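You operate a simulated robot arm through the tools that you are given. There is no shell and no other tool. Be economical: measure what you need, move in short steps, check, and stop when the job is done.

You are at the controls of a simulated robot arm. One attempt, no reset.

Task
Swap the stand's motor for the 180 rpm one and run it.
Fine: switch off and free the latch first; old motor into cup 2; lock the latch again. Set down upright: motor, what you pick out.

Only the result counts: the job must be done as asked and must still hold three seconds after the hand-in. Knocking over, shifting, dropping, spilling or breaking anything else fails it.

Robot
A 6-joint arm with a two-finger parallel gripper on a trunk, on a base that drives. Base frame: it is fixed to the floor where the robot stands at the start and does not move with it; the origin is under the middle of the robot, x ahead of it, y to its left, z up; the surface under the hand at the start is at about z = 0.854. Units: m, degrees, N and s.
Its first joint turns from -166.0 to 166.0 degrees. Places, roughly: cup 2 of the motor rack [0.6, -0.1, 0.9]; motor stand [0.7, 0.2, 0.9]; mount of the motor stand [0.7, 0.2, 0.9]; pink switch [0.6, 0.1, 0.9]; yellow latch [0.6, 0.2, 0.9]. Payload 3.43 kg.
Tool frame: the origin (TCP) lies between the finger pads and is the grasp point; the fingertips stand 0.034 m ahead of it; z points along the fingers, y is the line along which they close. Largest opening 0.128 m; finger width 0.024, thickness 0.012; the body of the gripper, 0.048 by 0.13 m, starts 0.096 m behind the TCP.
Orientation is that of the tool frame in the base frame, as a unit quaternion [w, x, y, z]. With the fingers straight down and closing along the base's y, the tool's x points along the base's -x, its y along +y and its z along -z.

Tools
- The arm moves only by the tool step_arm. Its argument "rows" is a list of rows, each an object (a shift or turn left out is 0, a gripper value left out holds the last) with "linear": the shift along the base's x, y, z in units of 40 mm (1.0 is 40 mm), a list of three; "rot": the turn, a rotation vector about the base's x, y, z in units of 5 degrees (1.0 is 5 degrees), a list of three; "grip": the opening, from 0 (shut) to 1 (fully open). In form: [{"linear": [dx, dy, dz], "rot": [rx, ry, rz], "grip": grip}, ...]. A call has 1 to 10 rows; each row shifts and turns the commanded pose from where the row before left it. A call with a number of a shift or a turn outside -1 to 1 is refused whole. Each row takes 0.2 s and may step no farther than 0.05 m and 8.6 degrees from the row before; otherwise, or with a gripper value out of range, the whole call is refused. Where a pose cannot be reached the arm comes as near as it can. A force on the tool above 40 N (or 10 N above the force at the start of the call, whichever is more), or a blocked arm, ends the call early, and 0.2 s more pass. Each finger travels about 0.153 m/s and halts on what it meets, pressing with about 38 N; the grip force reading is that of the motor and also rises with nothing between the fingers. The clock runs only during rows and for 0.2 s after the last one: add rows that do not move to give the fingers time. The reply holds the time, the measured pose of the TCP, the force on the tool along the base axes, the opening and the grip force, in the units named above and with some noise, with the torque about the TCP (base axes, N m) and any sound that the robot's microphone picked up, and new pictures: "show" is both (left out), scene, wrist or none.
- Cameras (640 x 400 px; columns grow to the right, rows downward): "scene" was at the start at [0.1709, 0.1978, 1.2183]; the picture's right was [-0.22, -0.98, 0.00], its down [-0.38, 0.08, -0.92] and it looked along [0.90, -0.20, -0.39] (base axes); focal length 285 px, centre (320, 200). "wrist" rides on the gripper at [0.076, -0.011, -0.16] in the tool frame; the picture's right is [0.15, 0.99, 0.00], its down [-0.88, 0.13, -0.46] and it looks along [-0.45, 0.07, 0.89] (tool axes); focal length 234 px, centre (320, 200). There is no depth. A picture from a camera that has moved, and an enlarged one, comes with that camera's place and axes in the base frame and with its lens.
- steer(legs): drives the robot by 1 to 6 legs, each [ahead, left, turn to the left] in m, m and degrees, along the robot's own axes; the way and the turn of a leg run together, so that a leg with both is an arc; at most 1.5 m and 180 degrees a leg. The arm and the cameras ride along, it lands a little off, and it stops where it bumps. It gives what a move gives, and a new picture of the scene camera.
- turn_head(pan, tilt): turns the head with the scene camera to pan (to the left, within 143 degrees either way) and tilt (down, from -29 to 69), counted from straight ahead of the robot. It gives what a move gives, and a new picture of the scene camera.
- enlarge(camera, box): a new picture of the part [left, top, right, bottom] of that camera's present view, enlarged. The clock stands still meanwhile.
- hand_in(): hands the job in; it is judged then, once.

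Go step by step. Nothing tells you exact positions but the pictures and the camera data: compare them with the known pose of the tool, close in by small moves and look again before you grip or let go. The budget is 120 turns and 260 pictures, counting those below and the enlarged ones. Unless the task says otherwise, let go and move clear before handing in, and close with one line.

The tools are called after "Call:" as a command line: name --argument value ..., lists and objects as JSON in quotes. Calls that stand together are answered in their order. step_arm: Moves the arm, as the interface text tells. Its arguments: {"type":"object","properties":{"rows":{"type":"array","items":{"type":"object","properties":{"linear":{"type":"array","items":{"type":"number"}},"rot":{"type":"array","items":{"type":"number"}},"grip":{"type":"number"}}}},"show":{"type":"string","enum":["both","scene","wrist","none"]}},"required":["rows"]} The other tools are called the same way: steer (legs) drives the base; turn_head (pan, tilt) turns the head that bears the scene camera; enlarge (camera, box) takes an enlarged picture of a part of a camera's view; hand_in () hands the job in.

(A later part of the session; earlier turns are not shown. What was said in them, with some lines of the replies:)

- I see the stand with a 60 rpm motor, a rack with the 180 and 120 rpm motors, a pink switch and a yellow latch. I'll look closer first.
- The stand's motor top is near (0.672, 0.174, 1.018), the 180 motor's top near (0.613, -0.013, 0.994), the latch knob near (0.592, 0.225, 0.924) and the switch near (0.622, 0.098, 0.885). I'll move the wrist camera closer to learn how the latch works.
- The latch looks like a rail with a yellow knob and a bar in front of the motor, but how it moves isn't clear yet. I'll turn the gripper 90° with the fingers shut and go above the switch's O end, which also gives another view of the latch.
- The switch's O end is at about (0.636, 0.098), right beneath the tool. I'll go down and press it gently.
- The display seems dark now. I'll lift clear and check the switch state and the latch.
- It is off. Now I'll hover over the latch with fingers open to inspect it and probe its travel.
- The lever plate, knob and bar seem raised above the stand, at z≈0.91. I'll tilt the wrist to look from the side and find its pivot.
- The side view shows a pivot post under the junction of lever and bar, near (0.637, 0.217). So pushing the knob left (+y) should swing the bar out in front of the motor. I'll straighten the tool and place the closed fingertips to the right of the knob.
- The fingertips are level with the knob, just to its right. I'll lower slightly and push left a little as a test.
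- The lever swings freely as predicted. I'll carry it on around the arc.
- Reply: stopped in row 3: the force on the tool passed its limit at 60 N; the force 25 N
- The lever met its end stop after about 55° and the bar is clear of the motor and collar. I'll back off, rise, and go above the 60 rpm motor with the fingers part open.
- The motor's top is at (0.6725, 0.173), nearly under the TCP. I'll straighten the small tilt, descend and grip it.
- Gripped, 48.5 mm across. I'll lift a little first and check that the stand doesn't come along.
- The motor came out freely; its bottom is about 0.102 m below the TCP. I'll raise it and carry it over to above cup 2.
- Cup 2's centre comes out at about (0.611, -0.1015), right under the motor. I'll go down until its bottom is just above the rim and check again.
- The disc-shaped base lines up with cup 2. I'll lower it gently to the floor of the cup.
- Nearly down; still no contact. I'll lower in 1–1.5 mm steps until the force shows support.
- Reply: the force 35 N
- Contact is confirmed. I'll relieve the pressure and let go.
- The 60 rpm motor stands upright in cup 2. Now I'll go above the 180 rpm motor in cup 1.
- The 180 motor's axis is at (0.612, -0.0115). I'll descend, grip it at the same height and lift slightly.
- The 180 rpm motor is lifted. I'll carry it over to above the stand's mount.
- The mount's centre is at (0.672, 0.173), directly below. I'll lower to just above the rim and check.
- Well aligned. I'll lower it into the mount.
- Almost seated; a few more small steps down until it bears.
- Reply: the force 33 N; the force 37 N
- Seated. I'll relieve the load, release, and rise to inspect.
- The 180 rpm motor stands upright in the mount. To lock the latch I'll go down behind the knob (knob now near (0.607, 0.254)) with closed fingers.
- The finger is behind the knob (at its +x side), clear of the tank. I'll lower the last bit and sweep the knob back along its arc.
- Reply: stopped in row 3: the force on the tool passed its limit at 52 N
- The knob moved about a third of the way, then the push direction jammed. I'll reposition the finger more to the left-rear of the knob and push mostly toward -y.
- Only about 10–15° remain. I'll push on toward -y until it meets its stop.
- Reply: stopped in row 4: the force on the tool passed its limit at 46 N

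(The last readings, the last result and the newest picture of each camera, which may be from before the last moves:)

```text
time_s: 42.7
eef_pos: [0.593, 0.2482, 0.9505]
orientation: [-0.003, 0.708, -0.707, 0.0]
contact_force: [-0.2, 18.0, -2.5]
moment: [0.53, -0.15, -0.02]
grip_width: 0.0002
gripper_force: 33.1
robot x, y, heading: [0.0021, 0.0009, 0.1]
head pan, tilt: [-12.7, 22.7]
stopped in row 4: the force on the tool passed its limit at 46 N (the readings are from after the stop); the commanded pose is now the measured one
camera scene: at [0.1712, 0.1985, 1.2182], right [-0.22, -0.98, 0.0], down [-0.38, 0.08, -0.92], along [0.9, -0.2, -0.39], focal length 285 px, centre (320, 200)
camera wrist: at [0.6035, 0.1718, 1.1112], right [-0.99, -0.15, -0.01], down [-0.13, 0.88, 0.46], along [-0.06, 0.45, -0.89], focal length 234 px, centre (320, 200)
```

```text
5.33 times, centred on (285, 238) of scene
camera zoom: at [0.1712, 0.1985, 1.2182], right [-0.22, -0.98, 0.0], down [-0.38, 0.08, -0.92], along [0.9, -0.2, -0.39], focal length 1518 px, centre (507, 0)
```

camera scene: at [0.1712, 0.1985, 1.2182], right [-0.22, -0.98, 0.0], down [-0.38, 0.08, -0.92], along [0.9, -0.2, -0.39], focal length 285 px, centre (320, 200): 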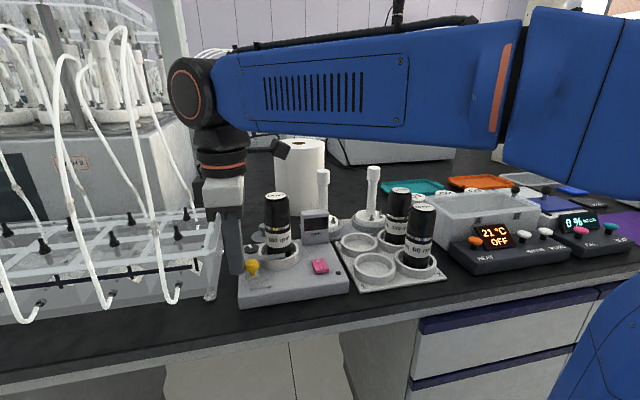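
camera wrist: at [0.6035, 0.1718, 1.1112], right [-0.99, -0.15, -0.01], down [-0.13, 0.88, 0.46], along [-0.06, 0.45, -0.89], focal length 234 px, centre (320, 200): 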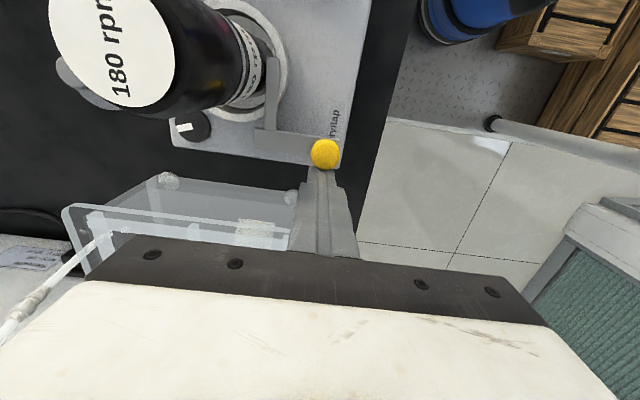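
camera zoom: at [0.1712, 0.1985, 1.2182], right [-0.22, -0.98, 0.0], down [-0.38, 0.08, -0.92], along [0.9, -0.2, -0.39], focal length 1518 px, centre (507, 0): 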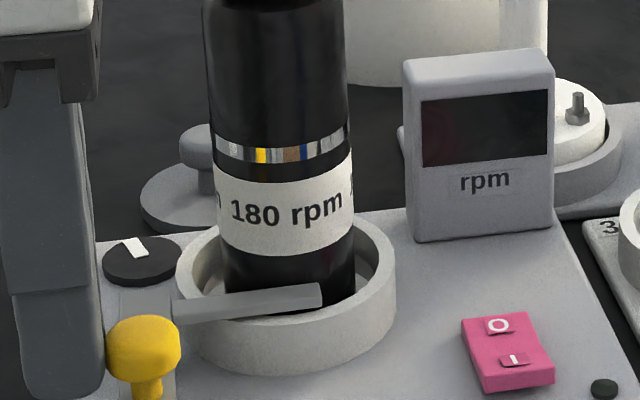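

The latch is at its stop in the original locked pose. I'll back off, rise, and go over to the I end of the switch at about (0.608, 0.098).

Call:
step_arm --rows '[{"linear": [0, 0.2, 0]}, {"linear": [0, 0, 1]}, {"linear": [0, 0, 1]}, {"linear": [0, 0, 1]}, {"linear": [0.09, -0.95, 0]}, {"linear": [0.09, -0.95, 0]}, {"linear": [0.09, -0.95, 0]}, {"linear": [0.09, -0.95, 0]}, {"linear": [0, -0.16, 0]}, {}]' --show "wrist"

Call:
enlarge --camera "wrist" --box '[200, 60, 440, 210]'

```text
time_s: 44.9
eef_pos: [0.6063, 0.0962, 1.0707]
orientation: [0.003, -0.706, 0.708, -0.001]
contact_force: [-0.3, 0.3, -0.8]
moment: [-0.03, 0.01, -0.02]
grip_width: 0.0
gripper_force: 33.4
robot x, y, heading: [-0.0015, 0.0007, 0.0]
head pan, tilt: [-12.7, 22.7]
camera wrist: at [0.6174, 0.019, 1.2321], right [-0.99, -0.15, -0.01], down [-0.13, 0.88, 0.46], along [-0.06, 0.45, -0.89], focal length 234 px, centre (320, 200)
```

wrist: 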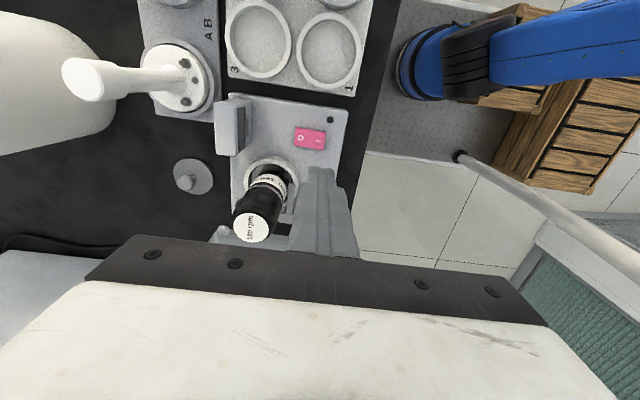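

```text
2.67 times, centred on (320, 135) of wrist
camera zoom: at [0.6174, 0.019, 1.2321], right [-0.99, -0.15, -0.01], down [-0.13, 0.88, 0.46], along [-0.06, 0.45, -0.89], focal length 624 px, centre (320, 373)
```

zoom: 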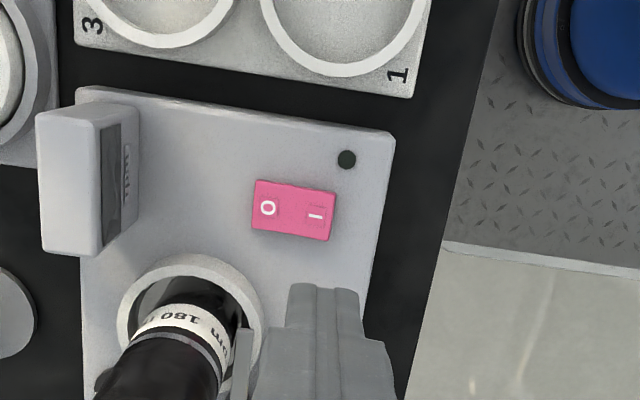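

The I mark is at (0.610, 0.097), just under the tool. I'll press it.

Call:
step_arm --rows '[{"linear": [0, 0.02, -1]}, {"linear": [0, 0, -1]}, {"linear": [0, 0, -1]}, {"linear": [0, 0, -0.3]}, {"linear": [0, 0, -0.2]}, {"linear": [0, 0, -0.15]}, {"linear": [0, 0, -0.1]}]' --show "scene"

Call:
enlarge --camera "scene" --box '[235, 200, 355, 275]'

```text
time_s: 46.5
eef_pos: [0.6074, 0.0984, 0.9227]
orientation: [0.004, -0.706, 0.708, -0.001]
contact_force: [-2.0, -0.2, 11.0]
moment: [-0.07, -0.04, -0.02]
grip_width: 0.0001
gripper_force: 33.2
robot x, y, heading: [-0.0016, 0.0001, -0.0]
head pan, tilt: [-12.7, 22.7]
camera scene: at [0.1708, 0.1974, 1.2184], right [-0.22, -0.98, 0.0], down [-0.38, 0.09, -0.92], along [0.9, -0.2, -0.39], focal length 285 px, centre (320, 200)
```

scene: 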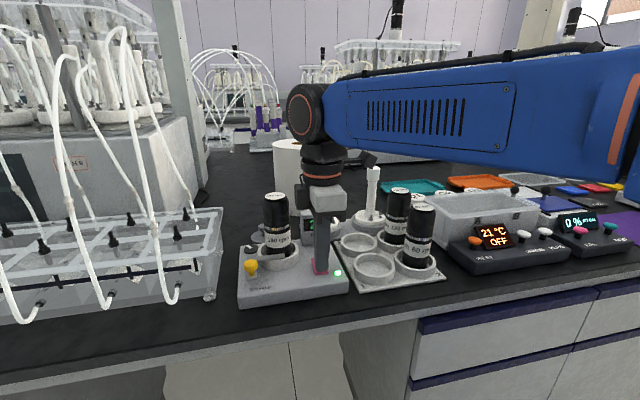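

```text
5.33 times, centred on (295, 238) of scene
camera zoom: at [0.1708, 0.1974, 1.2184], right [-0.22, -0.98, 0.0], down [-0.38, 0.09, -0.92], along [0.9, -0.2, -0.39], focal length 1518 px, centre (453, 0)
```

zoom: 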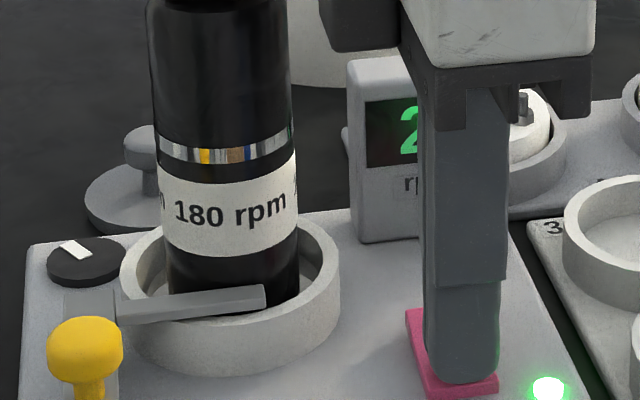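

The LED is green and the display is lit. I'll lift clear and read it.

Call:
step_arm --rows '[{"linear": [0, 0, 1]}, {"linear": [0, 0, 1]}, {"linear": [0, 0, 1]}, {"linear": [0, 0, 1]}, {"linear": [-0.5, -0.5, 0.5]}, {}, {}, {}, {}, {}]' --show "scene"

Call:
enlarge --camera "scene" --box '[225, 190, 465, 310]'

```text
time_s: 48.7
eef_pos: [0.5868, 0.0789, 1.1003]
orientation: [0.002, -0.707, 0.707, -0.001]
contact_force: [-0.1, 0.2, 1.0]
moment: [-0.01, 0.03, -0.01]
grip_width: 0.0
gripper_force: 33.0
robot x, y, heading: [-0.0038, 0.0015, -0.2]
head pan, tilt: [-12.7, 22.7]
camera scene: at [0.1712, 0.1975, 1.2183], right [-0.22, -0.98, 0.0], down [-0.38, 0.09, -0.92], along [0.9, -0.2, -0.39], focal length 285 px, centre (320, 200)
```

scene: 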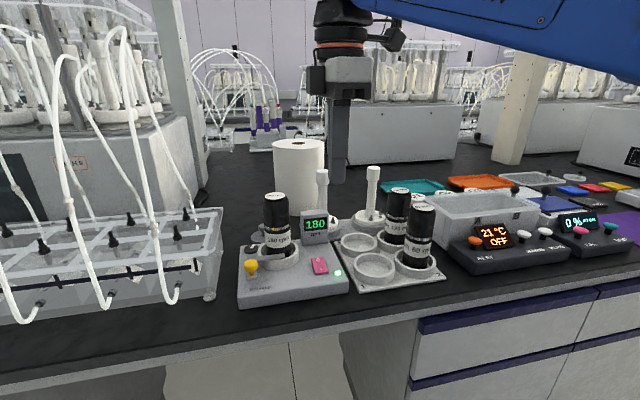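

```text
2.67 times, centred on (345, 250) of scene
camera zoom: at [0.1712, 0.1975, 1.2183], right [-0.22, -0.98, 0.0], down [-0.38, 0.09, -0.92], along [0.9, -0.2, -0.39], focal length 759 px, centre (253, 67)
```

zoom: 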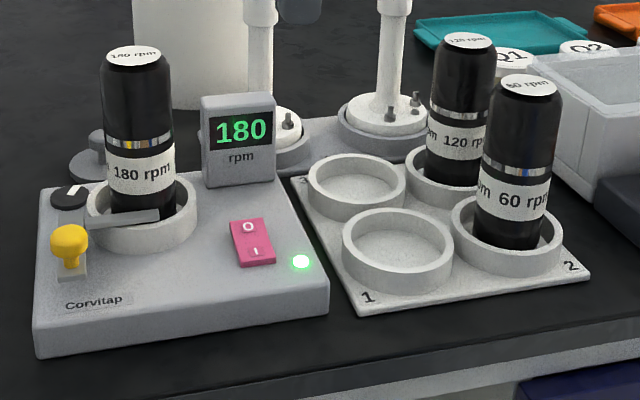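

The display reads 180 rpm, the latch is locked, the 60 rpm motor stands upright in cup 2, and the arm is clear. I'm handing in.

Call:
hand_in

```text
The job is handed in.
```

The 180 rpm motor is in the stand, latched and running with the display at 180, and the old 60 rpm motor stands upright in cup 2.
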